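You operate a simulated robot arm through the tools that you are given. There is no shell and no other tool. Be economical: measure what you need, move in short steps, check, and stop when the job is done.

Carry out the task below with a simulated two-armed robot. There is one attempt and no reset: what you move stays moved.

JOB
The gold bolt is too tight: slacken it with the green key, then retighten it to the card's torque.
Fine: stand key and wrench back; leave the silver bolt. Set down upright: green t-handle key, what you pick out.
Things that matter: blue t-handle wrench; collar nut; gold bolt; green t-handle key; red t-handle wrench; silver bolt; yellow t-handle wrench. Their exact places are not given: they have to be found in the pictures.

The check looks at the end state, three seconds after you hand in, the way a careful person would. Anything else that was tipped, shoved, dropped, spilled or broken makes it a failure.

ROBOT AND FRAMES
Two 7-joint arms with fingered hands on one trunk, on a base that drives. Base frame: it is fixed to the floor where the robot stands at the start and does not move with it; the origin is under the middle of the robot, x ahead of it, y to its left, z up; the surface under the hand at the start is at about z = 0.88. Units: m, rad, N and s.
The left shoulder is at the start at [0.04, 0.146, 1.255], the right one opposite. With the tool pointing down near the work surface each hand reaches from about 0.28 to 0.72 m from the robot's upright axis, wherever it stands, measured 20 degrees to its own side. Places, roughly: collar nut [0.4, -0.4, 0.9]; gold bolt [0.4, -0.5, 0.9]; silver bolt [0.4, -0.3, 0.9]. Payload 4 kg a hand.
Tool frame (each hand has its own): the origin (TCP) lies between the finger pads and is the grasp point; the fingertips stand 0.026 m ahead of it; z points along the fingers, y is the line along which they close. Largest opening 0.148 m; the body of the gripper starts 0.073 m behind the TCP. The gripper is a hand of 3 fingers: y runs from the thumb to the fingers, the wrist lies at [0, 0, -0.224] in the tool frame.
Orientation is told as [roll, pitch, yaw] about the base's x, y, z axes, in that order, counted from this pose: with the fingers straight down and closing along the base's y, the tool's x points along the base's -x, its y along +y and its z along -z.

CONTROLS
- The arms move only by the tool nudge_tool. It takes "left_motion", "right_motion" or both (then of equal length, played together; a hand with none holds still); each is a list of rows, each a list of 6 numbers: the shift along the tool's x, y, z in units of 100 mm (1.0 is 100 mm), then the turn, a rotation vector about the tool's x, y, z in units of 120 degrees (1.0 is 120 degrees). In form: [[tx, ty, tz, ax, ay, az], ...]. A call has 1 to 12 rows; each row is the pose to reach, as a shift and turn from the pose commanded when the call began, along the tool's axes at that moment. A call with a number of a shift or a turn outside -1 to 1 is refused whole. A row lasts 0.2 s, in which the tool goes at most 0.05 m and 0.15 rad; a call with a longer step from one row to the next is refused whole. A pose out of reach is approached as far as the arm can. The call stops where the force on the tool passes 40 N (or 10 N more than at its start, if that is more) or the arm is blocked; 0.2 s more then pass. In this call time passes only in rows, and 0.2 s behind the last. It gives the time, the measured TCP pose, the force on the tool (base axes), the opening and the grip force at its end, in the units of the frame above (readings bear some noise), with the torque about the TCP (base axes, N m) and any sound that the robot's microphone picked up.
- Cameras (640 x 400 px; columns grow to the right, rows downward): "scene" is now at [0.1017, -0.0409, 1.4853]; the picture's right is [-0.45, -0.89, 0.00], its down [-0.48, 0.24, -0.84] and it looks along [0.75, -0.38, -0.54] (base axes); focal length 287 px, centre (320, 200). "left" rides on the left gripper at [-0.068, -0.039, -0.09] in its tool frame; the picture's right is [0.50, -0.87, 0.00], its down [0.66, 0.38, -0.65] and it looks along [0.57, 0.33, 0.76] (tool axes); focal length 222 px, centre (320, 200). "right" rides on the right gripper at [0.068, -0.039, -0.09] in its tool frame; the picture's right is [0.50, 0.87, 0.00], its down [-0.66, 0.38, -0.65] and it looks along [-0.57, 0.33, 0.76] (tool axes); focal length 222 px, centre (320, 200).
- grab_frame(camera): a new picture of that camera. It takes no simulated time.
- move_column(by): slides the trunk up (or, below 0, down) by that many m; the arms and the scene camera ride with it, the base frame stays. It gives what a move gives, with no picture.
- steer(legs): drives the robot by 1 to 6 legs, each [ahead, left, turn to the left] in m, m and rad, along the robot's own axes; the way and the turn of a leg run together, so that a leg with both is an arc; at most 1.5 m and 3.142 rad a leg. The arms and the cameras ride along, it lands a little off, and it stops where it bumps. It gives what a move gives.
- finger_targets(finger1, finger2, thumb_bend, hand): sets how far each is bent, from 0 (flat) to 100 (curled in); at 30 the hand is open as for a grip, at 70 the pads meet at the TCP. One left out holds its place. A second passes; each finger stops where it meets its share of the squeeze, and holds until it gets a number again. It is the only way to open and close the hand. It gives what a move gives, with no picture; readings hold the bend of each and the force on the fingers (four entries, about 0 where the hand has none), thumb and palm.
- pan_tilt(pan, tilt): turns the head with the scene camera to pan (to the left, within 1.501 rad either way) and tilt (down, from -0.506 to 1.204), counted from straight ahead of the robot. It gives what a move gives.
- measure_at(camera, pixels): there is no depth. For up to 12 entries [column, row, z] of the newest picture of that camera ("zoom" is the newest enlarged one), the place [x, y] in the base frame at which the ray of that pixel passes the height z, good to about 0.002 m. It takes no simulated time.
- close_up(camera, box): a new picture of the part [left, top, right, bottom] of that camera's present view, enlarged. It takes no simulated time.
- finish_job(): hands the job in; it is judged then, once.

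Work in short steps. Measure before you move; look again where a grasp or a placing could have gone wrong, and mend it. You have 80 turns and 62 pictures in all, those below and enlarged ones among them. Open the grippers and draw the arms clear of the work before you hand the job in, unless the task says otherwise; then end with one line.

The tools are called by a JSON object that holds its "fn" and its "kwargs". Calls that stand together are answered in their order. nudge_tool: Moves the arms, as the interface text tells. Its arguments: {"type":"object","properties":{"left_motion":{"type":"array","items":{"type":"array","items":{"type":"number"}}},"right_motion":{"type":"array","items":{"type":"array","items":{"type":"number"}}}},"required":[]} The other tools are called the same way: move_column (by) slides the trunk up or down; finger_targets (finger1, finger2, thumb_bend, hand) moves the fingers one by one; steer (legs) drives the base; pan_tilt (pan, tilt) turns the head that bears the scene camera; grab_frame (camera) takes a picture; measure_at (camera, pixels) gives the place at which the rays of pixels pass given heights; close_up (camera, box) takes an enlarged picture of a part of a camera's view; finish_job () hands the job in.

At the start:

```text
clock: 0.0
left_tool_pos: [0.4517, -0.023, 1.1672]
left_orientation: [0.001, 0.0, -0.001]
left_wrist_force: [-0.4, 0.1, 0.2]
left_torque: [0.04, 0.01, 0.03]
left_gripper_width: 0.148
left_grip_force: 0.0
left_shape: jaw
left_bend: [30.0, 30.0, 30.0]
left_finger forces: [0.0, 0.0, 0.0, 0.1, 0.0, 0.0]
right_tool_pos: [0.3626, -0.4645, 1.2052]
right_orientation: [0.0, -0.001, 0.0]
right_wrist_force: [0.2, -0.5, 0.5]
right_torque: [0.01, 0.03, 0.0]
right_gripper_width: 0.1477
right_grip_force: 0.1
right_shape: jaw
right_bend: [30.0, 30.0, 30.0]
right_finger forces: [0.0, 0.0, 0.0, 0.1, 0.0, 0.0]
trunk travel left (down, up): [-0.425, 0.081]
robot x, y, heading: [0.0024, 0.0031, 0.006]
head pan, tilt: [-0.466, 0.572]
```

scene: 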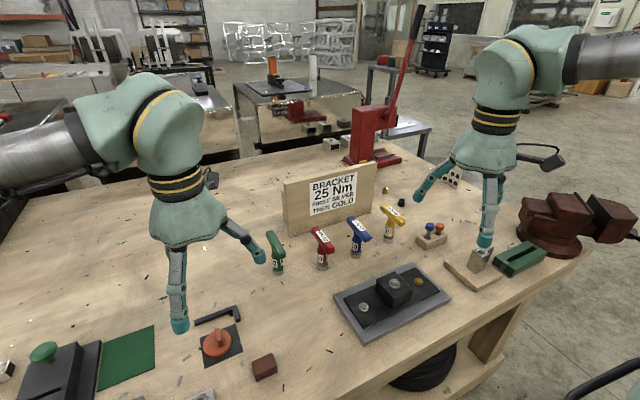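
right: 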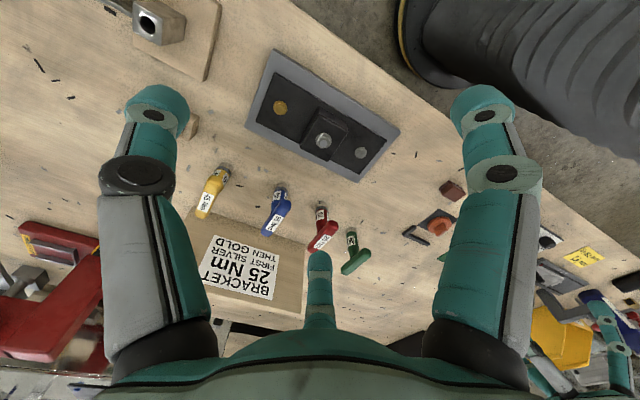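
left: 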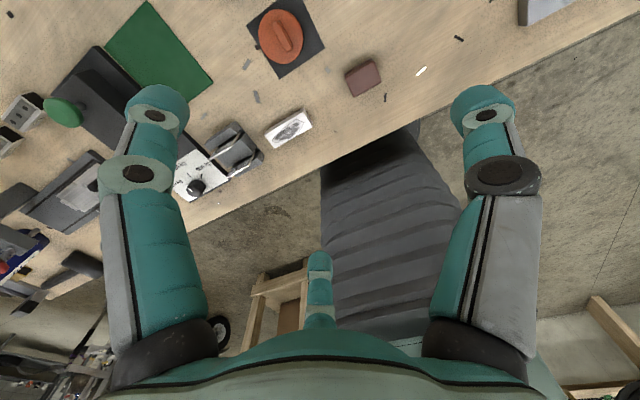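

The card at (335,190) reads 25 Nm; I need the wrench labels, so I zoom on the wrenches and on the bracket.

{"fn": "close_up", "kwargs": {"camera": "scene", "box": [250, 170, 430, 282]}}

{"fn": "close_up", "kwargs": {"camera": "scene", "box": [320, 240, 470, 350]}}

{"fn": "close_up", "kwargs": {"camera": "right", "box": [180, 150, 400, 290]}}

```text
3.56 times, centred on (340, 226) of scene
```

zoom: 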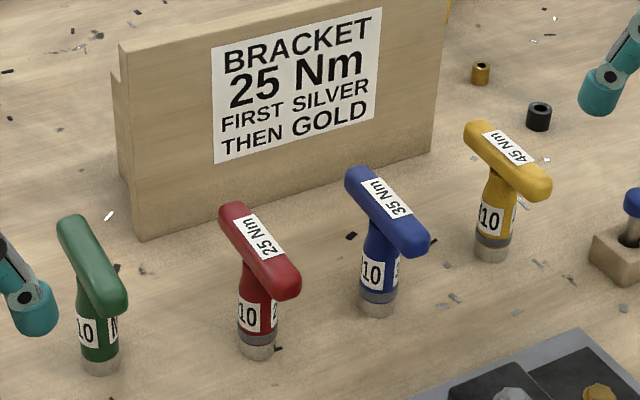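

```text
3.64 times, centred on (395, 295) of scene
```

zoom: 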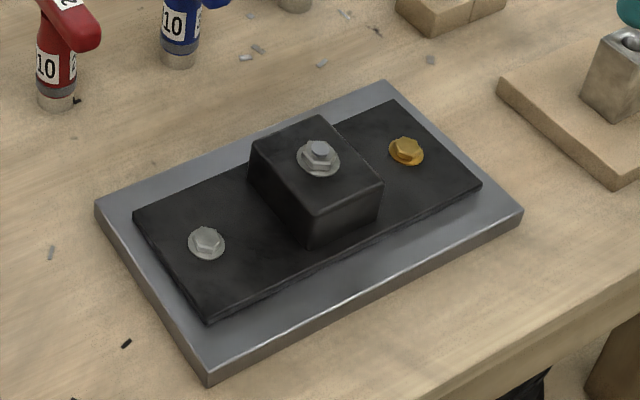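

```text
2.86 times, centred on (290, 220) of right
```

zoom: 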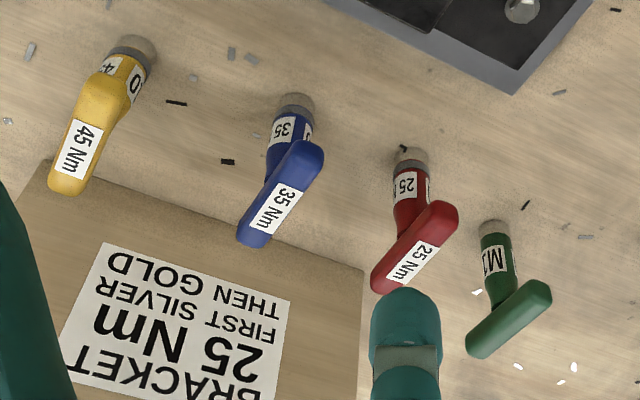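

The labels: red = 25 Nm, matching the card; green is the plain key. I measure bases, handle ends and bolts in both views at several heights.

{"fn": "measure_at", "kwargs": {"camera": "scene", "pixels": [[278, 274, 0.88], [322.2, 269, 0.88], [356, 257, 0.88], [387.6, 242, 0.88], [276, 244, 0.98], [323, 240, 0.98], [418.3, 281, 0.9], [363.6, 306.8, 0.9], [395, 283, 0.93], [418.3, 281, 0.92]]}}

{"fn": "measure_at", "kwargs": {"camera": "right", "pixels": [[347.5, 230, 0.88], [320, 205, 0.88], [280, 186, 0.88], [223, 167, 0.88], [357, 263, 0.98], [324, 236, 0.98], [280, 107, 0.9], [361, 153, 0.9], [323, 140, 0.93], [280, 107, 0.92]]}}

{"fn": "close_up", "kwargs": {"camera": "right", "box": [300, 190, 400, 280]}}

{"fn": "close_up", "kwargs": {"camera": "scene", "box": [260, 215, 350, 275]}}

```text
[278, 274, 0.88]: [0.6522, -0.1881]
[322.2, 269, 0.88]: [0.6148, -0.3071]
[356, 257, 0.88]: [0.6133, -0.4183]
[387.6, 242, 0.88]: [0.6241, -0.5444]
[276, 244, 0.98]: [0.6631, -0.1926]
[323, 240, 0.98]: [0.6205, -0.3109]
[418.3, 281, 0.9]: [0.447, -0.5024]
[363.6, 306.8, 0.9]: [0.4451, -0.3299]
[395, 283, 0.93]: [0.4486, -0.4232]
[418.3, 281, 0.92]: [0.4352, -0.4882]
```

```text
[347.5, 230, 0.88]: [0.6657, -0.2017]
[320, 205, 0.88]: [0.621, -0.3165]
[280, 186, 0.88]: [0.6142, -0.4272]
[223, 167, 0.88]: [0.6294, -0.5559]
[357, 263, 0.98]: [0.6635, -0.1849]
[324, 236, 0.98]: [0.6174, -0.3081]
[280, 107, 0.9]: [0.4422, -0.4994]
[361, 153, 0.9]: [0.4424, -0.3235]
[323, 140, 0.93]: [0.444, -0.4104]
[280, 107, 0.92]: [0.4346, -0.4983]
```

```text
4.44 times, centred on (350, 235) of right
```

zoom: 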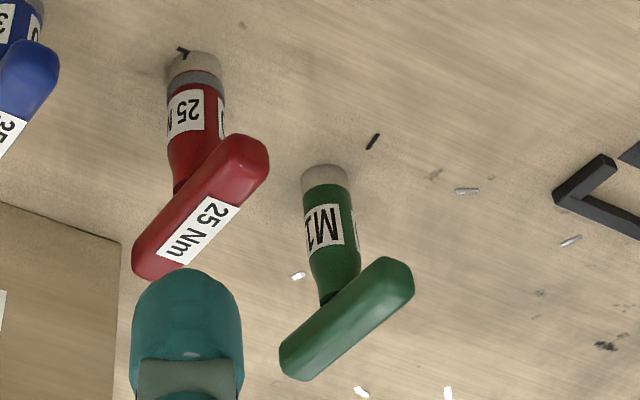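

```text
6.67 times, centred on (305, 245) of scene
```

zoom: 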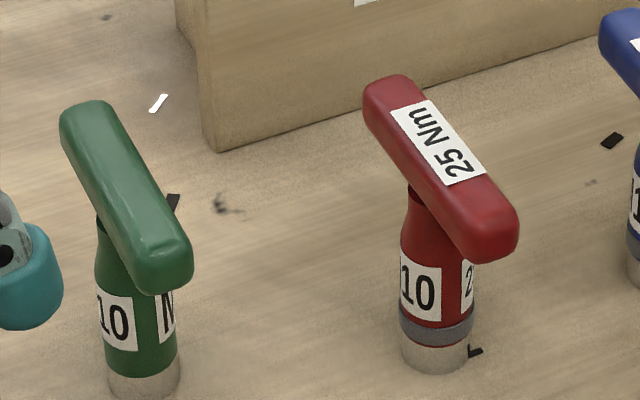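

I measure handle ends in the scene zoom at handle-top height to get their directions, plus the card board's foot and top.

{"fn": "measure_at", "kwargs": {"camera": "zoom", "pixels": [[85, 115, 0.985], [160, 262, 0.985], [385, 88, 0.985], [490, 228, 0.985], [222, 150, 0.88], [142, 375, 0.88], [435, 352, 0.88], [192, 270, 0.97], [62, 120, 0.97]]}}

{"fn": "measure_at", "kwargs": {"camera": "right", "pixels": [[368, 254, 0.985], [344, 268, 0.985], [334, 226, 0.985], [310, 246, 0.985]]}}

```text
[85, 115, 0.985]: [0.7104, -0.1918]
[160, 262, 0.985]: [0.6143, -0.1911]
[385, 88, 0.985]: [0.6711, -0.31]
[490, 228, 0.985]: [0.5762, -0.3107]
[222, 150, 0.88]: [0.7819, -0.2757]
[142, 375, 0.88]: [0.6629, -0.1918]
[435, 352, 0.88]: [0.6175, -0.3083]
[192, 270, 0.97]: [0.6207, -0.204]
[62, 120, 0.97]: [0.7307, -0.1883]
```

```text
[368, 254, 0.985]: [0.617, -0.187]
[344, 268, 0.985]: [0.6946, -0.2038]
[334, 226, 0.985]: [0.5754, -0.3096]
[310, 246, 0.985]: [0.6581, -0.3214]
```

Handles run along base x (yaw≈0): green centre ≈(0.662,-0.190), red ≈(0.622,-0.310), tops ≈0.985. I move the right hand toward above green and the left hand out of the way.

{"fn": "nudge_tool", "kwargs": {"right_motion": [[-0.25, 0.23, 0, 0, 0, 0], [-0.5, 0.46, 0, 0, 0, 0], [-0.75, 0.69, 0, 0, 0, 0], [-1, 0.915, 0, 0, 0, 0]], "left_motion": [[0, 0.25, 0, 0, 0, 0], [0, 0.5, 0, 0, 0, 0], [0, 0.75, 0, 0, 0, 0], [0, 1, 0, 0, 0, 0]]}}

{"fn": "nudge_tool", "kwargs": {"right_motion": [[-0.25, 0.23, 0, 0, 0, 0], [-0.5, 0.46, 0, 0, 0, 0], [-0.75, 0.69, 0, 0, 0, 0], [-1, 0.915, 0, 0, 0, 0]], "left_motion": [[0, 0.25, 0, 0, 0, 0], [0, 0.5, 0, 0, 0, 0], [0, 0.75, 0, 0, 0, 0], [0, 1, 0, 0, 0, 0]]}}

{"fn": "finger_targets", "kwargs": {"hand": "right", "finger1": 42, "finger2": 42, "thumb_bend": 42}}

{"fn": "nudge_tool", "kwargs": {"right_motion": [[-0.25, 0.23, 0, 0, 0, 0], [-0.5, 0.46, 0, 0, 0, 0], [-0.75, 0.69, 0, 0, 0, 0], [-0.99, 0.915, 0, 0, 0, 0], [-0.99, 0.915, 0.25, 0, 0, 0], [-0.99, 0.915, 0.5, 0, 0, 0]]}}

{"fn": "grab_frame", "kwargs": {"camera": "scene"}}

{"fn": "grab_frame", "kwargs": {"camera": "right"}}

```text
clock: 1.0
left_tool_pos: [0.4533, 0.0789, 1.167]
left_orientation: [-0.004, 0.001, 0.001]
left_wrist_force: [-0.2, -0.2, 0.3]
left_torque: [-0.04, 0.0, -0.02]
left_gripper_width: 0.1479
left_grip_force: 0.1
left_shape: jaw
left_bend: [30.0, 30.0, 30.0]
left_finger forces: [0.0, 0.0, 0.1, 0.1, 0.1, 0.1]
right_tool_pos: [0.4641, -0.3696, 1.2055]
right_orientation: [-0.001, 0.001, -0.001]
right_wrist_force: [1.0, 0.4, -0.1]
right_torque: [-0.01, 0.01, 0.01]
right_gripper_width: 0.1477
right_grip_force: 0.1
right_shape: jaw
right_bend: [30.0, 30.0, 30.0]
right_finger forces: [0.0, 0.0, 0.1, 0.1, 0.0, 0.0]
trunk travel left (down, up): [-0.425, 0.081]
robot x, y, heading: [-0.0042, -0.0022, -0.001]
head pan, tilt: [-0.466, 0.572]
```

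```text
clock: 2.0
left_tool_pos: [0.4517, 0.1778, 1.1655]
left_orientation: [-0.003, 0.002, 0.001]
left_wrist_force: [0.2, 0.1, -0.4]
left_torque: [-0.02, -0.01, -0.02]
left_gripper_width: 0.1478
left_grip_force: 0.1
left_shape: jaw
left_bend: [30.0, 30.0, 30.0]
left_finger forces: [0.1, 0.0, 0.0, 0.0, 0.1, 0.0]
right_tool_pos: [0.5644, -0.2822, 1.2026]
right_orientation: [-0.002, 0.001, -0.004]
right_wrist_force: [-0.3, 0.2, 0.4]
right_torque: [0.0, 0.03, 0.01]
right_gripper_width: 0.148
right_grip_force: 0.1
right_shape: jaw
right_bend: [30.0, 30.0, 30.0]
right_finger forces: [0.1, 0.0, 0.1, 0.0, 0.0, 0.0]
trunk travel left (down, up): [-0.425, 0.081]
robot x, y, heading: [0.0012, -0.0006, 0.001]
head pan, tilt: [-0.466, 0.572]
```

```text
clock: 3.0
left_tool_pos: [0.4505, 0.1785, 1.1671]
left_orientation: [0.0, -0.001, 0.0]
left_wrist_force: [-0.8, -0.5, 0.3]
left_torque: [0.02, 0.02, -0.01]
left_gripper_width: 0.1481
left_grip_force: 0.1
left_shape: jaw
left_bend: [30.0, 30.0, 30.0]
left_finger forces: [0.1, 0.0, 0.1, 0.1, 0.0, 0.0]
right_tool_pos: [0.5631, -0.2805, 1.2045]
right_orientation: [0.0, 0.0, 0.0]
right_wrist_force: [0.4, 0.7, 0.2]
right_torque: [-0.01, -0.01, 0.02]
right_gripper_width: 0.0891
right_grip_force: 0.0
right_shape: fingers
right_bend: [42.0, 42.0, 42.0]
right_finger forces: [0.1, 0.0, 0.0, 0.1, 0.0, 0.1]
trunk travel left (down, up): [-0.425, 0.081]
robot x, y, heading: [-0.0016, -0.0025, 0.001]
head pan, tilt: [-0.466, 0.572]
```

```text
clock: 4.4
left_tool_pos: [0.4511, 0.1775, 1.1668]
left_orientation: [-0.001, -0.002, 0.0]
left_wrist_force: [-0.5, 0.3, 0.4]
left_torque: [0.01, 0.03, 0.01]
left_gripper_width: 0.1477
left_grip_force: 0.1
left_shape: jaw
left_bend: [30.0, 30.0, 30.0]
left_finger forces: [0.0, 0.0, 0.1, 0.1, 0.0, 0.1]
right_tool_pos: [0.5752, -0.2425, 1.1536]
right_orientation: [0.002, -0.001, 0.0]
right_wrist_force: [0.6, -0.8, -1.0]
right_torque: [0.0, -0.01, -0.02]
right_gripper_width: 0.089
right_grip_force: 0.1
right_shape: fingers
right_bend: [42.0, 42.0, 42.0]
right_finger forces: [0.1, 0.0, 0.1, 0.0, 0.0, 0.0]
right hand out of reach, approached as far as the arm can: row 1, 2, 3, 4, 5, 6
trunk travel left (down, up): [-0.425, 0.081]
robot x, y, heading: [0.0025, -0.0018, 0.007]
head pan, tilt: [-0.466, 0.572]
```

```text
53 pictures are left
```

scene: 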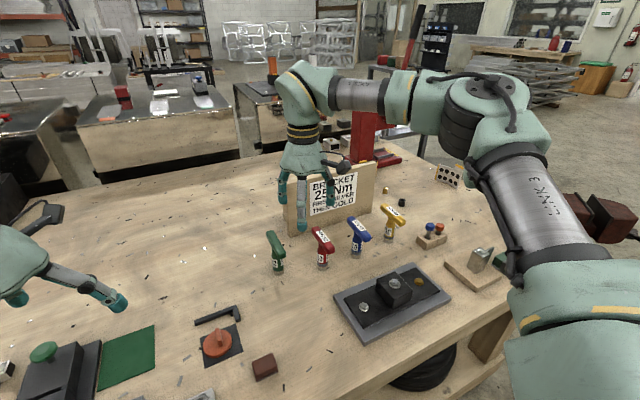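

```text
52 pictures are left
```

right: 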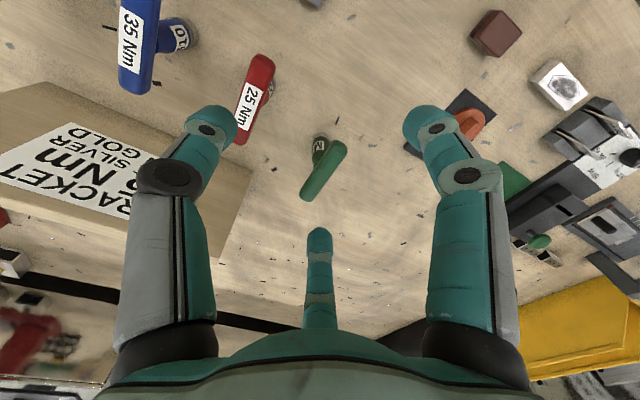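

The arm ran out of reach at (0.575,-0.2425), so I should bring the base nearer. I measure the table's near edge (e.g. pixels (480,378),(560,290)) to see how much room is ahead.

{"fn": "measure_at", "kwargs": {"camera": "scene", "pixels": [[465, 395, 0.88], [560, 290, 0.88], [440, 391, 0.88], [590, 255, 0.88]]}}

{"fn": "pan_tilt", "kwargs": {"pan": -0.3, "tilt": 1.15}}

{"fn": "grab_frame", "kwargs": {"camera": "scene"}}

```text
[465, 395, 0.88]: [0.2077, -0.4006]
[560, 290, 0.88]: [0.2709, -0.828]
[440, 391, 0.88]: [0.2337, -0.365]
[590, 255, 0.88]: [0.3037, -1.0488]
```

```text
clock: 5.4
left_tool_pos: [0.4508, 0.1763, 1.1678]
left_orientation: [0.001, 0.0, 0.0]
left_wrist_force: [-0.1, 0.9, 0.1]
left_torque: [0.02, -0.03, 0.01]
left_gripper_width: 0.148
left_grip_force: 0.0
left_shape: jaw
left_bend: [30.0, 30.0, 30.0]
left_finger forces: [0.0, 0.1, 0.0, 0.1, 0.0, 0.0]
right_tool_pos: [0.5742, -0.2438, 1.1537]
right_orientation: [0.001, -0.002, 0.0]
right_wrist_force: [0.5, -0.1, 0.2]
right_torque: [-0.03, -0.02, -0.01]
right_gripper_width: 0.089
right_grip_force: 0.2
right_shape: fingers
right_bend: [42.0, 42.0, 42.0]
right_finger forces: [0.0, 0.0, 0.0, 0.1, 0.0, 0.0]
trunk travel left (down, up): [-0.425, 0.081]
robot x, y, heading: [-0.0034, 0.0013, 0.001]
head pan, tilt: [-0.3, 1.15]
```

```text
51 pictures are left
```

scene: 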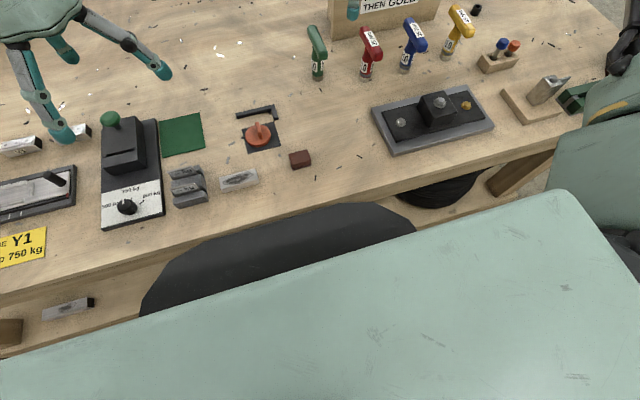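

Table edge is at x≈0.25, so driving ahead is risky; reach grows with shoulder height above the tool, so I raise the trunk and step outward while descending to about z 1.05 beside the keys.

{"fn": "move_column", "kwargs": {"by": 0.08}}

{"fn": "nudge_tool", "kwargs": {"right_motion": [[0, 0.2, 0.3, 0, 0, 0], [0, 0.4, 0.6, 0, 0, 0], [-0.2, 0.5, 0.9, 0, 0, 0], [-0.45, 0.53, 1.0, 0, 0, 0], [-0.7, 0.53, 1.0, 0, 0, 0], [-0.9, 0.53, 1.0, 0, 0, 0]]}}

```text
clock: 6.5
left_tool_pos: [0.45, 0.1776, 1.2459]
left_orientation: [0.001, 0.0, 0.0]
left_wrist_force: [0.1, 0.5, -0.3]
left_torque: [0.0, -0.01, -0.01]
left_gripper_width: 0.1478
left_grip_force: 0.0
left_shape: jaw
left_bend: [30.0, 30.0, 30.0]
left_finger forces: [0.1, 0.0, 0.1, 0.1, 0.0, 0.0]
right_tool_pos: [0.5741, -0.2447, 1.233]
right_orientation: [0.003, -0.003, 0.001]
right_wrist_force: [0.0, 0.4, -0.2]
right_torque: [0.0, 0.01, -0.01]
right_gripper_width: 0.0889
right_grip_force: 0.1
right_shape: fingers
right_bend: [42.0, 42.0, 42.0]
right_finger forces: [0.0, 0.0, 0.1, 0.0, 0.0, 0.0]
trunk travel left (down, up): [-0.505, 0.001]
robot x, y, heading: [0.0011, -0.0012, -0.001]
head pan, tilt: [-0.3, 1.15]
```

```text
clock: 8.0
left_tool_pos: [0.4512, 0.177, 1.2461]
left_orientation: [0.0, -0.001, -0.001]
left_wrist_force: [-0.5, 0.0, -0.1]
left_torque: [0.01, 0.02, -0.01]
left_gripper_width: 0.1478
left_grip_force: 0.0
left_shape: jaw
left_bend: [30.0, 30.0, 30.0]
left_finger forces: [0.0, 0.0, 0.1, 0.1, 0.0, 0.1]
right_tool_pos: [0.5676, -0.2471, 1.1584]
right_orientation: [0.002, -0.004, -0.001]
right_wrist_force: [1.0, -1.0, 0.2]
right_torque: [0.01, 0.0, 0.0]
right_gripper_width: 0.0889
right_grip_force: 0.1
right_shape: fingers
right_bend: [42.0, 42.0, 42.0]
right_finger forces: [0.1, 0.0, 0.1, 0.0, 0.0, 0.1]
right hand out of reach, approached as far as the arm can: row 1, 2, 3, 4, 5, 6
trunk travel left (down, up): [-0.505, 0.001]
robot x, y, heading: [0.004, 0.0004, 0.003]
head pan, tilt: [-0.3, 1.15]
```

The result suggests commands may be counted from the unreached commanded pose. I test with a small pull back of 30 mm along x and see.

{"fn": "nudge_tool", "kwargs": {"right_motion": [[0.3, 0, 0, 0, 0, 0]]}}

```text
clock: 8.3
left_tool_pos: [0.4488, 0.1772, 1.2467]
left_orientation: [0.0, -0.001, 0.0]
left_wrist_force: [-0.2, 0.1, 0.9]
left_torque: [-0.01, 0.02, 0.01]
left_gripper_width: 0.1481
left_grip_force: 0.1
left_shape: jaw
left_bend: [30.0, 30.0, 30.0]
left_finger forces: [0.0, 0.0, 0.0, 0.0, 0.0, 0.0]
right_tool_pos: [0.536, -0.2467, 1.1591]
right_orientation: [0.001, -0.004, 0.001]
right_wrist_force: [-0.3, 0.3, 0.6]
right_torque: [0.03, 0.0, 0.01]
right_gripper_width: 0.0889
right_grip_force: 0.0
right_shape: fingers
right_bend: [42.0, 42.0, 42.0]
right_finger forces: [0.0, 0.0, 0.0, 0.0, 0.0, 0.0]
trunk travel left (down, up): [-0.505, 0.001]
robot x, y, heading: [-0.0019, 0.0025, 0.001]
head pan, tilt: [-0.3, 1.15]
```

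Commands count from the reached pose. Now I lower at this spot to z≈1.05 (above all handles) and then reach outward toward green in small steps.

{"fn": "nudge_tool", "kwargs": {"right_motion": [[0, 0, 0.35, 0, 0, 0], [0, 0, 0.7, 0, 0, 0], [0, 0, 1.0, 0, 0, 0], [0, 0.3, 1.0, 0, 0, 0], [0, 0.57, 1.0, 0, 0, 0], [-0.3, 0.57, 1.0, 0, 0, 0], [-0.6, 0.57, 1.0, 0, 0, 0]]}}

```text
clock: 9.9
left_tool_pos: [0.4517, 0.1774, 1.2461]
left_orientation: [-0.001, 0.0, 0.0]
left_wrist_force: [-0.6, 0.4, -0.1]
left_torque: [0.0, 0.04, 0.0]
left_gripper_width: 0.1478
left_grip_force: 0.0
left_shape: jaw
left_bend: [30.0, 30.0, 30.0]
left_finger forces: [0.0, 0.0, 0.1, 0.1, 0.0, 0.0]
right_tool_pos: [0.5368, -0.2401, 1.0987]
right_orientation: [0.002, -0.003, 0.001]
right_wrist_force: [1.5, -0.8, -0.2]
right_torque: [0.0, 0.0, 0.05]
right_gripper_width: 0.089
right_grip_force: 0.0
right_shape: fingers
right_bend: [42.0, 42.0, 42.0]
right_finger forces: [0.0, 0.0, 0.1, 0.1, 0.0, 0.1]
right hand out of reach, approached as far as the arm can: row 3, 4, 5, 6, 7
trunk travel left (down, up): [-0.505, 0.001]
robot x, y, heading: [-0.0005, -0.0007, -0.003]
head pan, tilt: [-0.3, 1.15]
```

This is a joint-limit rather than distance issue (it even stopped while descending). I back out to a more neutral pose around (0.45,-0.40), return the trunk to its start height and approach low from there.

{"fn": "nudge_tool", "kwargs": {"right_motion": [[0, -0.3, -0.2, 0, 0, 0], [0.2, -0.6, -0.4, 0, 0, 0], [0.5, -0.9, -0.4, 0, 0, 0], [0.9, -1.0, -0.4, 0, 0, 0]]}}

{"fn": "nudge_tool", "kwargs": {"right_motion": [[0, -0.3, 0, 0, 0, 0], [0, -0.6, 0, 0, 0, 0]]}}

{"fn": "move_column", "kwargs": {"by": -0.08}}

{"fn": "nudge_tool", "kwargs": {"right_motion": [[-0.3, 0.3, 0, 0, 0, 0], [-0.6, 0.6, 0, 0, 0, 0], [-0.9, 0.9, 0, 0, 0, 0]]}}

{"fn": "nudge_tool", "kwargs": {"right_motion": [[-0.1, 0.3, 0, 0, 0, 0], [-0.2, 0.6, 0, 0, 0, 0], [-0.2, 0.9, 0, 0, 0, 0]]}}

```text
clock: 10.9
left_tool_pos: [0.45, 0.1779, 1.2478]
left_orientation: [0.001, -0.002, -0.001]
left_wrist_force: [-0.6, -0.1, 0.1]
left_torque: [0.01, -0.04, 0.02]
left_gripper_width: 0.1479
left_grip_force: 0.1
left_shape: jaw
left_bend: [30.0, 30.0, 30.0]
left_finger forces: [0.0, 0.1, 0.0, 0.0, 0.1, 0.0]
right_tool_pos: [0.4445, -0.3405, 1.139]
right_orientation: [0.001, -0.003, 0.0]
right_wrist_force: [-0.6, 0.5, 0.1]
right_torque: [-0.02, 0.0, -0.01]
right_gripper_width: 0.0889
right_grip_force: 0.1
right_shape: fingers
right_bend: [42.0, 42.0, 42.0]
right_finger forces: [0.0, 0.1, 0.0, 0.0, 0.0, 0.1]
trunk travel left (down, up): [-0.505, 0.001]
robot x, y, heading: [-0.0007, -0.0014, -0.003]
head pan, tilt: [-0.3, 1.15]
```

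```text
clock: 11.6
left_tool_pos: [0.4498, 0.1758, 1.247]
left_orientation: [0.003, 0.0, 0.0]
left_wrist_force: [-0.7, -0.7, -0.4]
left_torque: [0.02, -0.02, 0.0]
left_gripper_width: 0.1478
left_grip_force: 0.0
left_shape: jaw
left_bend: [30.0, 30.0, 30.0]
left_finger forces: [0.1, 0.1, 0.0, 0.0, 0.0, 0.0]
right_tool_pos: [0.4435, -0.4025, 1.1395]
right_orientation: [0.001, -0.003, -0.002]
right_wrist_force: [0.7, -0.5, 0.1]
right_torque: [0.03, -0.06, 0.01]
right_gripper_width: 0.0889
right_grip_force: 0.1
right_shape: fingers
right_bend: [42.0, 42.0, 42.0]
right_finger forces: [0.0, 0.1, 0.0, 0.0, 0.1, 0.1]
trunk travel left (down, up): [-0.505, 0.001]
robot x, y, heading: [-0.0009, 0.0008, -0.001]
head pan, tilt: [-0.3, 1.15]
```

```text
clock: 12.7
left_tool_pos: [0.4511, 0.1771, 1.1662]
left_orientation: [-0.002, 0.0, 0.0]
left_wrist_force: [0.0, 0.2, 0.5]
left_torque: [0.01, -0.02, 0.04]
left_gripper_width: 0.1479
left_grip_force: 0.1
left_shape: jaw
left_bend: [30.0, 30.0, 30.0]
left_finger forces: [0.0, 0.1, 0.1, 0.0, 0.1, 0.1]
right_tool_pos: [0.4448, -0.4012, 1.0603]
right_orientation: [0.002, -0.001, -0.001]
right_wrist_force: [0.2, -0.2, -0.9]
right_torque: [0.04, -0.02, 0.0]
right_gripper_width: 0.089
right_grip_force: 0.0
right_shape: fingers
right_bend: [42.0, 42.0, 42.0]
right_finger forces: [0.1, 0.1, 0.0, 0.0, 0.1, 0.0]
trunk travel left (down, up): [-0.425, 0.081]
robot x, y, heading: [-0.0009, 0.0025, -0.002]
head pan, tilt: [-0.3, 1.15]
```

```text
clock: 13.5
left_tool_pos: [0.4516, 0.1769, 1.1667]
left_orientation: [-0.001, 0.004, -0.001]
left_wrist_force: [-0.4, -0.3, 0.3]
left_torque: [0.01, 0.0, -0.02]
left_gripper_width: 0.148
left_grip_force: 0.0
left_shape: jaw
left_bend: [30.0, 30.0, 30.0]
left_finger forces: [0.0, 0.0, 0.0, 0.0, 0.0, 0.0]
right_tool_pos: [0.5352, -0.3125, 1.061]
right_orientation: [0.0, -0.002, -0.001]
right_wrist_force: [-0.3, 0.1, -0.7]
right_torque: [0.01, 0.02, 0.0]
right_gripper_width: 0.0891
right_grip_force: 0.0
right_shape: fingers
right_bend: [42.0, 42.0, 42.0]
right_finger forces: [0.0, 0.0, 0.0, 0.0, 0.0, 0.0]
trunk travel left (down, up): [-0.425, 0.081]
robot x, y, heading: [0.0021, -0.0016, -0.005]
head pan, tilt: [-0.3, 1.15]
```

```text
clock: 14.3
left_tool_pos: [0.4501, 0.1766, 1.1667]
left_orientation: [0.0, 0.0, 0.0]
left_wrist_force: [0.3, -0.3, 0.7]
left_torque: [0.0, -0.02, 0.01]
left_gripper_width: 0.1481
left_grip_force: 0.1
left_shape: jaw
left_bend: [30.0, 30.0, 30.0]
left_finger forces: [0.1, 0.0, 0.0, 0.1, 0.0, 0.0]
right_tool_pos: [0.5469, -0.227, 1.0636]
right_orientation: [0.002, -0.005, 0.0]
right_wrist_force: [-0.5, -0.6, -0.4]
right_torque: [0.02, -0.02, -0.02]
right_gripper_width: 0.0891
right_grip_force: 0.1
right_shape: fingers
right_bend: [42.0, 42.0, 42.0]
right_finger forces: [0.0, 0.1, 0.1, 0.1, 0.0, 0.0]
right hand out of reach, approached as far as the arm can: row 3
trunk travel left (down, up): [-0.425, 0.081]
robot x, y, heading: [-0.002, 0.0028, -0.002]
head pan, tilt: [-0.3, 1.15]
```

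The limit is in y (cross-body) around -0.23; so I lift slightly and drive the base 0.10 m left so green lies further to the right side of the robot.

{"fn": "nudge_tool", "kwargs": {"right_motion": [[0.1, -0.1, -0.3, 0, 0, 0], [0.2, -0.2, -0.6, 0, 0, 0]]}}

{"fn": "steer", "kwargs": {"legs": [[0, 0.1, 0]]}}

{"fn": "nudge_tool", "kwargs": {"right_motion": [[-0.3, -0.1, 0.2, 0, 0, 0], [-0.6, -0.3, 0.3, 0, 0, 0], [-1.0, -0.4, 0.4, 0, 0, 0]]}}

```text
clock: 14.9
left_tool_pos: [0.4496, 0.1775, 1.1684]
left_orientation: [0.001, -0.003, 0.001]
left_wrist_force: [-0.2, -0.6, 0.2]
left_torque: [-0.03, -0.01, 0.0]
left_gripper_width: 0.1481
left_grip_force: 0.2
left_shape: jaw
left_bend: [30.0, 30.0, 30.0]
left_finger forces: [0.0, 0.1, 0.0, 0.0, 0.0, 0.1]
right_tool_pos: [0.5264, -0.2467, 1.1242]
right_orientation: [0.001, -0.002, 0.0]
right_wrist_force: [-0.1, 1.0, 0.6]
right_torque: [0.0, 0.01, -0.01]
right_gripper_width: 0.089
right_grip_force: 0.0
right_shape: fingers
right_bend: [42.0, 42.0, 42.0]
right_finger forces: [0.0, 0.0, 0.1, 0.1, 0.0, 0.0]
trunk travel left (down, up): [-0.425, 0.081]
robot x, y, heading: [0.0025, -0.0009, 0.003]
head pan, tilt: [-0.3, 1.15]
```

```text
clock: 16.1
left_tool_pos: [0.4499, 0.273, 1.1671]
left_orientation: [0.004, 0.0, -0.004]
left_wrist_force: [-0.3, -0.1, -0.4]
left_torque: [0.03, 0.0, -0.02]
left_gripper_width: 0.1478
left_grip_force: 0.0
left_shape: jaw
left_bend: [30.0, 30.0, 30.0]
left_finger forces: [0.1, 0.0, 0.0, 0.0, 0.0, 0.0]
right_tool_pos: [0.5277, -0.1516, 1.1225]
right_orientation: [0.004, -0.003, 0.0]
right_wrist_force: [0.2, 0.7, -0.3]
right_torque: [0.03, 0.0, -0.03]
right_gripper_width: 0.0889
right_grip_force: 0.0
right_shape: fingers
right_bend: [42.0, 42.0, 42.0]
right_finger forces: [0.0, 0.0, 0.0, 0.0, 0.0, 0.0]
trunk travel left (down, up): [-0.425, 0.081]
robot x, y, heading: [-0.0018, 0.0996, -0.002]
head pan, tilt: [-0.3, 1.15]
```

```text
clock: 16.9
left_tool_pos: [0.4514, 0.2772, 1.1678]
left_orientation: [-0.002, -0.001, -0.001]
left_wrist_force: [-0.5, 0.0, 0.5]
left_torque: [-0.03, -0.02, 0.0]
left_gripper_width: 0.1477
left_grip_force: 0.0
left_shape: jaw
left_bend: [30.0, 30.0, 30.0]
left_finger forces: [0.0, 0.0, 0.0, 0.0, 0.0, 0.0]
right_tool_pos: [0.596, -0.2002, 1.0917]
right_orientation: [0.0, -0.005, 0.001]
right_wrist_force: [-0.2, 0.4, 0.1]
right_torque: [-0.01, 0.0, 0.02]
right_gripper_width: 0.0888
right_grip_force: 0.0
right_shape: fingers
right_bend: [42.0, 42.0, 42.0]
right_finger forces: [0.0, 0.1, 0.1, 0.1, 0.0, 0.0]
right hand out of reach, approached as far as the arm can: row 3
trunk travel left (down, up): [-0.425, 0.081]
robot x, y, heading: [0.0014, 0.0975, -0.001]
head pan, tilt: [-0.3, 1.15]
```

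Reach improves to the robot's own side, so it's a wrist limit depending on yaw. I test which yaw direction frees reach: yaw +0.3 rad with 50 mm outward (z 1.09, well above handles), then the opposite.

{"fn": "nudge_tool", "kwargs": {"right_motion": [[0, 0, 0, 0, 0, -0.07], [0, 0, 0, 0, 0, -0.14], [-0.3, 0, 0, 0, 0, -0.14], [-0.6, 0, 0, 0, 0, -0.14]]}}

{"fn": "nudge_tool", "kwargs": {"right_motion": [[0, 0, 0, 0, 0, 0.07], [0, 0, 0, 0, 0, 0.14], [0, 0, 0, 0, 0, 0.21], [0, 0, 0, 0, 0, 0.28], [-0.3, 0, 0, 0, 0, 0.28], [-0.6, 0, 0, 0, 0, 0.28]]}}

```text
clock: 17.9
left_tool_pos: [0.4515, 0.2763, 1.1662]
left_orientation: [-0.001, 0.001, 0.0]
left_wrist_force: [0.6, 0.2, 0.7]
left_torque: [0.02, 0.01, -0.03]
left_gripper_width: 0.1476
left_grip_force: 0.0
left_shape: jaw
left_bend: [30.0, 30.0, 30.0]
left_finger forces: [0.0, 0.0, 0.0, 0.0, 0.0, 0.1]
right_tool_pos: [0.6041, -0.2175, 1.0988]
right_orientation: [0.0, -0.002, 0.294]
right_wrist_force: [0.2, 0.7, 1.3]
right_torque: [-0.01, -0.01, 0.03]
right_gripper_width: 0.089
right_grip_force: 0.0
right_shape: fingers
right_bend: [42.0, 42.0, 42.0]
right_finger forces: [0.0, 0.1, 0.1, 0.1, 0.1, 0.0]
right hand out of reach, approached as far as the arm can: row 3, 4
trunk travel left (down, up): [-0.425, 0.081]
robot x, y, heading: [-0.0032, 0.0979, 0.001]
head pan, tilt: [-0.3, 1.15]
```

```text
clock: 19.3
left_tool_pos: [0.4512, 0.2758, 1.1679]
left_orientation: [-0.002, 0.0, -0.002]
left_wrist_force: [0.5, -0.1, -0.1]
left_torque: [-0.02, 0.02, 0.03]
left_gripper_width: 0.1483
left_grip_force: 0.0
left_shape: jaw
left_bend: [30.0, 30.0, 30.0]
left_finger forces: [0.0, 0.0, 0.0, 0.0, 0.0, 0.0]
right_tool_pos: [0.605, -0.2168, 1.1072]
right_orientation: [0.004, -0.002, -0.294]
right_wrist_force: [-0.2, -0.2, 1.0]
right_torque: [-0.02, -0.01, -0.03]
right_gripper_width: 0.0889
right_grip_force: 0.2
right_shape: fingers
right_bend: [42.0, 42.0, 42.0]
right_finger forces: [0.0, 0.0, 0.0, 0.0, 0.0, 0.0]
right hand out of reach, approached as far as the arm can: row 5, 6
trunk travel left (down, up): [-0.425, 0.081]
robot x, y, heading: [0.0019, 0.0988, 0.004]
head pan, tilt: [-0.3, 1.15]
```

Yaw makes no difference; reach grows with lateral offset and with tool height relative to shoulder. So I unyaw, drive another 0.10 m left, and lower the trunk by 0.12 (lifting the hand first).

{"fn": "nudge_tool", "kwargs": {"right_motion": [[0.1, 0, -0.2, 0, 0, -0.07], [0.3, 0, -0.4, 0, 0, -0.14], [0.3, 0, -0.6, 0, 0, -0.14], [0.3, 0, -0.8, 0, 0, -0.14]]}}

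{"fn": "steer", "kwargs": {"legs": [[0, 0.1, 0]]}}

{"fn": "move_column", "kwargs": {"by": -0.12}}

```text
clock: 20.3
left_tool_pos: [0.4512, 0.2757, 1.1678]
left_orientation: [-0.001, 0.0, -0.001]
left_wrist_force: [-0.1, -0.6, 0.1]
left_torque: [0.0, 0.0, 0.02]
left_gripper_width: 0.1477
left_grip_force: 0.1
left_shape: jaw
left_bend: [30.0, 30.0, 30.0]
left_finger forces: [0.1, 0.1, 0.0, 0.0, 0.0, 0.0]
right_tool_pos: [0.5766, -0.2079, 1.1865]
right_orientation: [0.003, -0.001, -0.001]
right_wrist_force: [-0.1, 0.7, 0.5]
right_torque: [0.02, -0.03, 0.01]
right_gripper_width: 0.0889
right_grip_force: 0.1
right_shape: fingers
right_bend: [42.0, 42.0, 42.0]
right_finger forces: [0.0, 0.0, 0.0, 0.1, 0.1, 0.0]
trunk travel left (down, up): [-0.425, 0.081]
robot x, y, heading: [0.0057, 0.0992, -0.005]
head pan, tilt: [-0.3, 1.15]
```

```text
clock: 21.4
left_tool_pos: [0.4517, 0.3706, 1.167]
left_orientation: [0.003, 0.0, -0.003]
left_wrist_force: [0.2, -0.5, 0.5]
left_torque: [0.02, 0.04, 0.03]
left_gripper_width: 0.1477
left_grip_force: 0.1
left_shape: jaw
left_bend: [30.0, 30.0, 30.0]
left_finger forces: [0.0, 0.0, 0.0, 0.0, 0.0, 0.0]
right_tool_pos: [0.5771, -0.1132, 1.1863]
right_orientation: [0.006, -0.002, -0.003]
right_wrist_force: [-0.5, -0.7, 0.3]
right_torque: [0.02, 0.0, 0.03]
right_gripper_width: 0.0888
right_grip_force: 0.1
right_shape: fingers
right_bend: [42.0, 42.0, 42.0]
right_finger forces: [0.1, 0.0, 0.0, 0.0, 0.0, 0.0]
trunk travel left (down, up): [-0.425, 0.081]
robot x, y, heading: [0.0001, 0.1986, -0.003]
head pan, tilt: [-0.3, 1.15]
```

```text
clock: 22.9
left_tool_pos: [0.4502, 0.3726, 1.0463]
left_orientation: [0.001, 0.001, -0.004]
left_wrist_force: [0.8, 0.2, 0.0]
left_torque: [0.02, 0.01, 0.02]
left_gripper_width: 0.1477
left_grip_force: 0.1
left_shape: jaw
left_bend: [30.0, 30.0, 30.0]
left_finger forces: [0.1, 0.0, 0.1, 0.0, 0.0, 0.0]
right_tool_pos: [0.5757, -0.1113, 1.0661]
right_orientation: [0.001, -0.001, -0.003]
right_wrist_force: [-0.3, -0.3, 0.3]
right_torque: [-0.04, 0.03, 0.0]
right_gripper_width: 0.0887
right_grip_force: 0.1
right_shape: fingers
right_bend: [42.0, 42.0, 42.0]
right_finger forces: [0.0, 0.0, 0.0, 0.0, 0.0, 0.0]
trunk travel left (down, up): [-0.305, 0.201]
robot x, y, heading: [0.0005, 0.199, -0.002]
head pan, tilt: [-0.3, 1.15]
```

Now at (0.576,-0.111,1.066): I move to above green at (0.662,-0.190) in steps, keeping z ≈1.06.

{"fn": "nudge_tool", "kwargs": {"right_motion": [[0, -0.4, 0, 0, 0, 0], [0, -0.79, 0, 0, 0, 0], [-0.3, -0.79, 0, 0, 0, 0], [-0.6, -0.79, 0, 0, 0, 0], [-0.86, -0.79, 0, 0, 0, 0]]}}

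{"fn": "grab_frame", "kwargs": {"camera": "right"}}

{"fn": "pan_tilt", "kwargs": {"pan": -0.6, "tilt": 0.75}}

{"fn": "grab_frame", "kwargs": {"camera": "scene"}}

```text
clock: 24.1
left_tool_pos: [0.4506, 0.3734, 1.047]
left_orientation: [-0.001, -0.001, -0.004]
left_wrist_force: [0.3, 0.5, 0.5]
left_torque: [0.01, -0.02, 0.0]
left_gripper_width: 0.1478
left_grip_force: 0.0
left_shape: jaw
left_bend: [30.0, 30.0, 30.0]
left_finger forces: [0.0, 0.0, 0.0, 0.1, 0.0, 0.1]
right_tool_pos: [0.6154, -0.1891, 1.0657]
right_orientation: [0.0, -0.004, -0.005]
right_wrist_force: [0.2, -0.1, 0.5]
right_torque: [0.03, 0.01, 0.01]
right_gripper_width: 0.0888
right_grip_force: 0.2
right_shape: fingers
right_bend: [42.0, 42.0, 42.0]
right_finger forces: [0.0, 0.0, 0.1, 0.0, 0.1, 0.1]
right hand out of reach, approached as far as the arm can: row 4, 5
trunk travel left (down, up): [-0.305, 0.201]
robot x, y, heading: [0.0012, 0.1994, -0.001]
head pan, tilt: [-0.3, 1.15]
```

```text
50 pictures are left
```

right: 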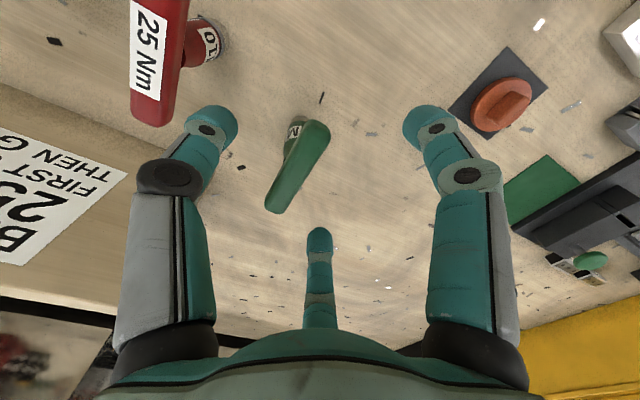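

```text
clock: 25.0
left_tool_pos: [0.4506, 0.3726, 1.0451]
left_orientation: [0.0, -0.001, -0.004]
left_wrist_force: [0.2, 0.0, -0.3]
left_torque: [0.01, 0.0, 0.0]
left_gripper_width: 0.1481
left_grip_force: 0.1
left_shape: jaw
left_bend: [30.0, 30.0, 30.0]
left_finger forces: [0.0, 0.0, 0.1, 0.0, 0.0, 0.1]
right_tool_pos: [0.616, -0.1888, 1.065]
right_orientation: [0.001, -0.004, -0.005]
right_wrist_force: [-0.4, 0.0, -0.9]
right_torque: [0.02, 0.04, -0.01]
right_gripper_width: 0.0888
right_grip_force: 0.1
right_shape: fingers
right_bend: [42.0, 42.0, 42.0]
right_finger forces: [0.2, 0.0, 0.0, 0.0, 0.1, 0.0]
trunk travel left (down, up): [-0.305, 0.201]
robot x, y, heading: [-0.0025, 0.2021, -0.004]
head pan, tilt: [-0.6, 0.75]
```

```text
49 pictures are left
```

scene: 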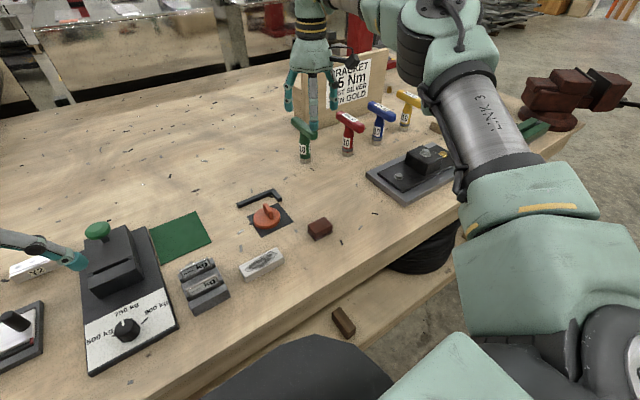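

Still 45 mm short at x=0.616. Turning the base left brings the right shoulder forward and green more to its side, so I lift both hands a bit and turn left 0.45 rad in place.

{"fn": "measure_at", "kwargs": {"camera": "right", "pixels": [[215, 118, 1.04], [425, 118, 1.04], [319, 240, 1.04], [318, 132, 0.98], [280, 203, 0.98]]}}

{"fn": "nudge_tool", "kwargs": {"right_motion": [[0.2, 0, -0.2, 0, 0, 0], [0.5, 0.2, -0.3, 0, 0, 0]], "left_motion": [[0.2, 0, -0.3, 0, 0, 0], [0.5, 0, -0.6, 0, 0, 0]]}}

{"fn": "steer", "kwargs": {"legs": [[0, 0, 0.45]]}}

```text
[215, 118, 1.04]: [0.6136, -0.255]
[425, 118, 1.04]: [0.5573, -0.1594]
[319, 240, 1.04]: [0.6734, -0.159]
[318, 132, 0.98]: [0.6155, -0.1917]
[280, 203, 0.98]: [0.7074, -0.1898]
```

```text
clock: 25.6
left_tool_pos: [0.3979, 0.3744, 1.108]
left_orientation: [0.0, -0.004, -0.003]
left_wrist_force: [0.0, -0.1, 0.3]
left_torque: [0.0, -0.03, 0.03]
left_gripper_width: 0.1481
left_grip_force: 0.1
left_shape: jaw
left_bend: [30.0, 30.0, 30.0]
left_finger forces: [0.1, 0.0, 0.1, 0.0, 0.1, 0.1]
right_tool_pos: [0.5633, -0.1704, 1.0967]
right_orientation: [0.002, -0.004, -0.005]
right_wrist_force: [0.3, 0.4, -0.4]
right_torque: [0.0, 0.02, 0.0]
right_gripper_width: 0.089
right_grip_force: 0.0
right_shape: fingers
right_bend: [42.0, 42.0, 42.0]
right_finger forces: [0.0, 0.0, 0.0, 0.1, 0.1, 0.1]
trunk travel left (down, up): [-0.305, 0.201]
robot x, y, heading: [0.0025, 0.1985, -0.007]
head pan, tilt: [-0.6, 0.75]
```

```text
clock: 27.3
left_tool_pos: [0.2858, 0.5298, 1.1061]
left_orientation: [0.0, 0.0, 0.445]
left_wrist_force: [0.5, 1.5, 0.8]
left_torque: [-0.01, -0.02, 0.02]
left_gripper_width: 0.1479
left_grip_force: 0.0
left_shape: jaw
left_bend: [30.0, 30.0, 30.0]
left_finger forces: [0.0, 0.1, 0.1, 0.1, 0.0, 0.0]
right_tool_pos: [0.6695, 0.1109, 1.096]
right_orientation: [0.002, -0.002, 0.443]
right_wrist_force: [-0.3, -0.2, -0.6]
right_torque: [0.03, -0.01, -0.01]
right_gripper_width: 0.0888
right_grip_force: 0.0
right_shape: fingers
right_bend: [42.0, 42.0, 42.0]
right_finger forces: [0.0, 0.0, 0.0, 0.0, 0.0, 0.0]
trunk travel left (down, up): [-0.305, 0.201]
robot x, y, heading: [0.0007, 0.1993, 0.446]
head pan, tilt: [-0.6, 0.75]
```

The tips measure as a 120°-radial three-finger hand, so they converge on the handle when closing; good. Now I unyaw (−0.443) while moving back toward green, staying at z≈1.096.

{"fn": "nudge_tool", "kwargs": {"right_motion": [[0.143, -0.3, 0, 0, 0, 0.07], [0.286, -0.6, 0, 0, 0, 0.14], [0.429, -0.9, 0, 0, 0, 0.2116]]}}

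{"fn": "nudge_tool", "kwargs": {"right_motion": [[0, -0.33, 0, 0, 0, 0], [0, -0.66, 0, 0, 0, 0], [0, -1.0, 0, 0, 0, 0]]}}

{"fn": "nudge_tool", "kwargs": {"right_motion": [[0, -0.33, 0, 0, 0, 0], [0, -0.66, 0, 0, 0, 0], [0, -1.0, 0, 0, 0, 0]]}}

```text
clock: 28.1
left_tool_pos: [0.2843, 0.5298, 1.1073]
left_orientation: [0.001, 0.0, 0.445]
left_wrist_force: [0.1, 0.1, 0.6]
left_torque: [0.02, -0.01, 0.01]
left_gripper_width: 0.148
left_grip_force: 0.2
left_shape: jaw
left_bend: [30.0, 30.0, 30.0]
left_finger forces: [0.0, 0.1, 0.0, 0.0, 0.0, 0.0]
right_tool_pos: [0.6693, 0.011, 1.0965]
right_orientation: [0.003, -0.001, -0.004]
right_wrist_force: [-0.7, -0.4, -0.6]
right_torque: [0.01, 0.01, 0.02]
right_gripper_width: 0.0887
right_grip_force: 0.0
right_shape: fingers
right_bend: [42.0, 42.0, 42.0]
right_finger forces: [0.0, 0.0, 0.0, 0.1, 0.0, 0.1]
trunk travel left (down, up): [-0.305, 0.201]
robot x, y, heading: [-0.0029, 0.1994, 0.442]
head pan, tilt: [-0.6, 0.75]
```

```text
clock: 28.9
left_tool_pos: [0.2848, 0.5282, 1.1074]
left_orientation: [0.001, -0.001, 0.444]
left_wrist_force: [-1.1, 0.1, -0.2]
left_torque: [0.02, 0.01, -0.02]
left_gripper_width: 0.1476
left_grip_force: 0.1
left_shape: jaw
left_bend: [30.0, 30.0, 30.0]
left_finger forces: [0.1, 0.0, 0.0, 0.0, 0.0, 0.1]
right_tool_pos: [0.6704, -0.0902, 1.095]
right_orientation: [0.003, 0.0, -0.001]
right_wrist_force: [0.4, -0.7, 0.1]
right_torque: [-0.02, -0.01, -0.05]
right_gripper_width: 0.089
right_grip_force: 0.1
right_shape: fingers
right_bend: [42.0, 42.0, 42.0]
right_finger forces: [0.1, 0.0, 0.1, 0.0, 0.0, 0.0]
trunk travel left (down, up): [-0.305, 0.201]
robot x, y, heading: [-0.0021, 0.1954, 0.448]
head pan, tilt: [-0.6, 0.75]
```

```text
clock: 29.7
left_tool_pos: [0.2852, 0.529, 1.1071]
left_orientation: [0.003, -0.001, 0.444]
left_wrist_force: [-0.4, 1.2, 0.3]
left_torque: [0.01, 0.03, 0.01]
left_gripper_width: 0.1481
left_grip_force: 0.0
left_shape: jaw
left_bend: [30.0, 30.0, 30.0]
left_finger forces: [0.0, 0.0, 0.0, 0.1, 0.0, 0.1]
right_tool_pos: [0.6697, -0.1896, 1.0952]
right_orientation: [0.006, -0.002, 0.001]
right_wrist_force: [0.1, -0.3, 0.6]
right_torque: [0.04, 0.05, -0.01]
right_gripper_width: 0.0888
right_grip_force: 0.1
right_shape: fingers
right_bend: [42.0, 42.0, 42.0]
right_finger forces: [0.1, 0.1, 0.1, 0.1, 0.0, 0.0]
trunk travel left (down, up): [-0.305, 0.201]
robot x, y, heading: [0.0019, 0.2018, 0.452]
head pan, tilt: [-0.6, 0.75]
```

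The hand is now above green with no reach problem. I look from the hand camera to centre it and refine the handle's position.

{"fn": "grab_frame", "kwargs": {"camera": "right"}}

{"fn": "measure_at", "kwargs": {"camera": "right", "pixels": [[320, 200, 0.98]]}}

```text
48 pictures are left
```

right: 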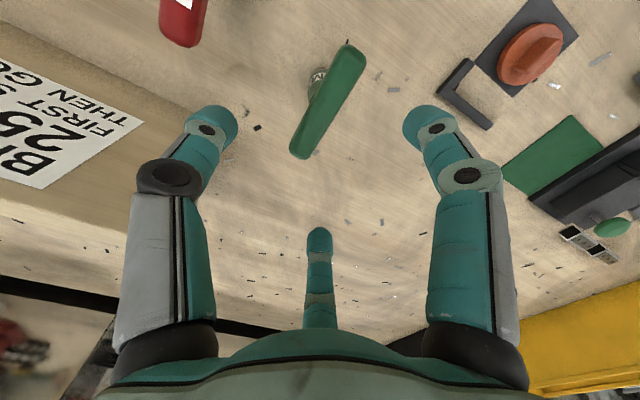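

```text
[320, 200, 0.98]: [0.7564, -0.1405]
```

I measure handle ends (350,50),(303,153) at top height and handle sides.

{"fn": "measure_at", "kwargs": {"camera": "right", "pixels": [[350, 50, 0.985], [303, 153, 0.985], [327, 100, 0.985], [318, 74, 0.88], [312, 98, 0.985], [341, 103, 0.985]]}}

{"fn": "close_up", "kwargs": {"camera": "scene", "box": [200, 20, 480, 195]}}

```text
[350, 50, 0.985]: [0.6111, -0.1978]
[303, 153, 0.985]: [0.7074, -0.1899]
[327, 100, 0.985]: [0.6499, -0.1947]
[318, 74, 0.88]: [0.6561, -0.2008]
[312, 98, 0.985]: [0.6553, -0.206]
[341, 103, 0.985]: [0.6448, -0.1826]
```

```text
2.29 times, centred on (340, 108) of scene
```

zoom: 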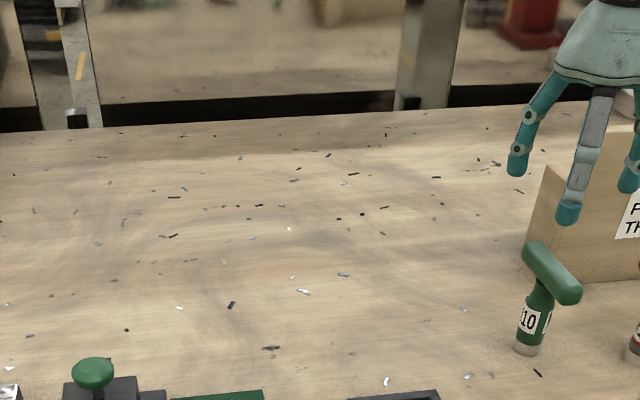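

Handle centre ≈(0.660,-0.193), top ≈0.985. I align and descend to TCP z≈0.972.

{"fn": "nudge_tool", "kwargs": {"right_motion": [[0.095, -0.03, 0, 0, 0, 0], [0.095, -0.03, 0.3, 0, 0, 0], [0.095, -0.03, 0.6, 0, 0, 0]]}}

{"fn": "grab_frame", "kwargs": {"camera": "right"}}

```text
clock: 30.5
left_tool_pos: [0.2857, 0.5293, 1.1075]
left_orientation: [-0.001, 0.0, 0.444]
left_wrist_force: [0.4, 0.0, -0.3]
left_torque: [0.04, 0.01, 0.0]
left_gripper_width: 0.148
left_grip_force: 0.0
left_shape: jaw
left_bend: [30.0, 30.0, 30.0]
left_finger forces: [0.1, 0.0, 0.0, 0.1, 0.0, 0.0]
right_tool_pos: [0.6601, -0.1909, 1.0341]
right_orientation: [0.003, 0.0, -0.001]
right_wrist_force: [-1.0, -0.5, 0.9]
right_torque: [-0.03, 0.01, -0.06]
right_gripper_width: 0.0889
right_grip_force: 0.1
right_shape: fingers
right_bend: [42.0, 42.0, 42.0]
right_finger forces: [0.1, 0.1, 0.1, 0.1, 0.0, 0.1]
trunk travel left (down, up): [-0.305, 0.201]
robot x, y, heading: [0.0017, 0.1941, 0.445]
head pan, tilt: [-0.6, 0.75]
```

```text
46 pictures are left
```

right: 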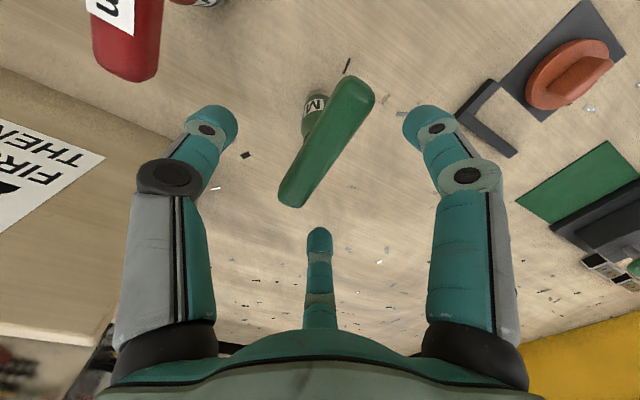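

I recheck the handle centre from here before straddling it.

{"fn": "measure_at", "kwargs": {"camera": "right", "pixels": [[366, 80, 0.985], [288, 203, 0.985], [311, 135, 0.985], [346, 145, 0.985], [315, 105, 0.88]]}}

```text
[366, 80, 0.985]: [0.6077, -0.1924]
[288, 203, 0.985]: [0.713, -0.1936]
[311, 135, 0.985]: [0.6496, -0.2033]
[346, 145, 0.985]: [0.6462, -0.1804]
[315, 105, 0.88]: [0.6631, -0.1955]
```

Centre ≈(0.660,-0.192), aligned with x and with the hand. I descend 62 mm and close the fingers.

{"fn": "nudge_tool", "kwargs": {"right_motion": [[0, -0.01, 0.2, 0, 0, 0], [0, -0.01, 0.42, 0, 0, 0], [0, -0.01, 0.62, 0, 0, 0]]}}

{"fn": "finger_targets", "kwargs": {"hand": "right", "finger1": 70, "finger2": 70, "thumb_bend": 70}}

{"fn": "grab_frame", "kwargs": {"camera": "right"}}

```text
clock: 31.3
left_tool_pos: [0.2856, 0.5292, 1.1078]
left_orientation: [0.0, 0.0, 0.444]
left_wrist_force: [0.6, -0.5, 0.5]
left_torque: [0.01, 0.0, -0.01]
left_gripper_width: 0.1478
left_grip_force: 0.0
left_shape: jaw
left_bend: [30.0, 30.0, 30.0]
left_finger forces: [0.0, 0.1, 0.1, 0.1, 0.0, 0.0]
right_tool_pos: [0.6599, -0.191, 0.9741]
right_orientation: [0.003, -0.002, -0.001]
right_wrist_force: [0.0, -0.1, 0.7]
right_torque: [-0.01, 0.0, -0.01]
right_gripper_width: 0.089
right_grip_force: 0.1
right_shape: fingers
right_bend: [42.0, 42.0, 42.0]
right_finger forces: [0.0, 0.0, 0.0, 0.0, 0.1, 0.0]
trunk travel left (down, up): [-0.305, 0.201]
robot x, y, heading: [0.0008, 0.1943, 0.448]
head pan, tilt: [-0.6, 0.75]
```

```text
clock: 32.3
left_tool_pos: [0.2851, 0.5297, 1.1076]
left_orientation: [-0.001, 0.0, 0.445]
left_wrist_force: [-1.1, 0.6, 0.0]
left_torque: [0.03, 0.03, 0.03]
left_gripper_width: 0.1483
left_grip_force: 0.0
left_shape: jaw
left_bend: [30.0, 30.0, 30.0]
left_finger forces: [0.0, 0.1, 0.0, 0.1, 0.0, 0.0]
right_tool_pos: [0.6593, -0.192, 0.9736]
right_orientation: [0.004, -0.003, 0.0]
right_wrist_force: [-0.2, 0.0, -0.3]
right_torque: [-0.1, -0.01, 0.0]
right_gripper_width: 0.0214
right_grip_force: 11.2
right_shape: fingers
right_bend: [63.0, 63.0, 64.0]
right_finger forces: [6.8, 6.1, 0.0, 0.0, 9.3, 0.1]
trunk travel left (down, up): [-0.305, 0.201]
robot x, y, heading: [0.0029, 0.1942, 0.449]
head pan, tilt: [-0.6, 0.75]
```

```text
45 pictures are left
```

right: 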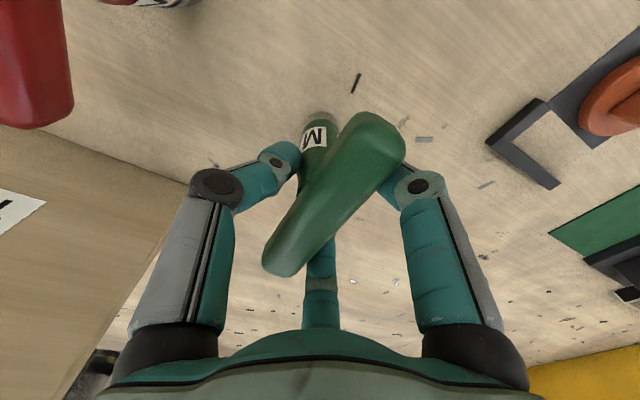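

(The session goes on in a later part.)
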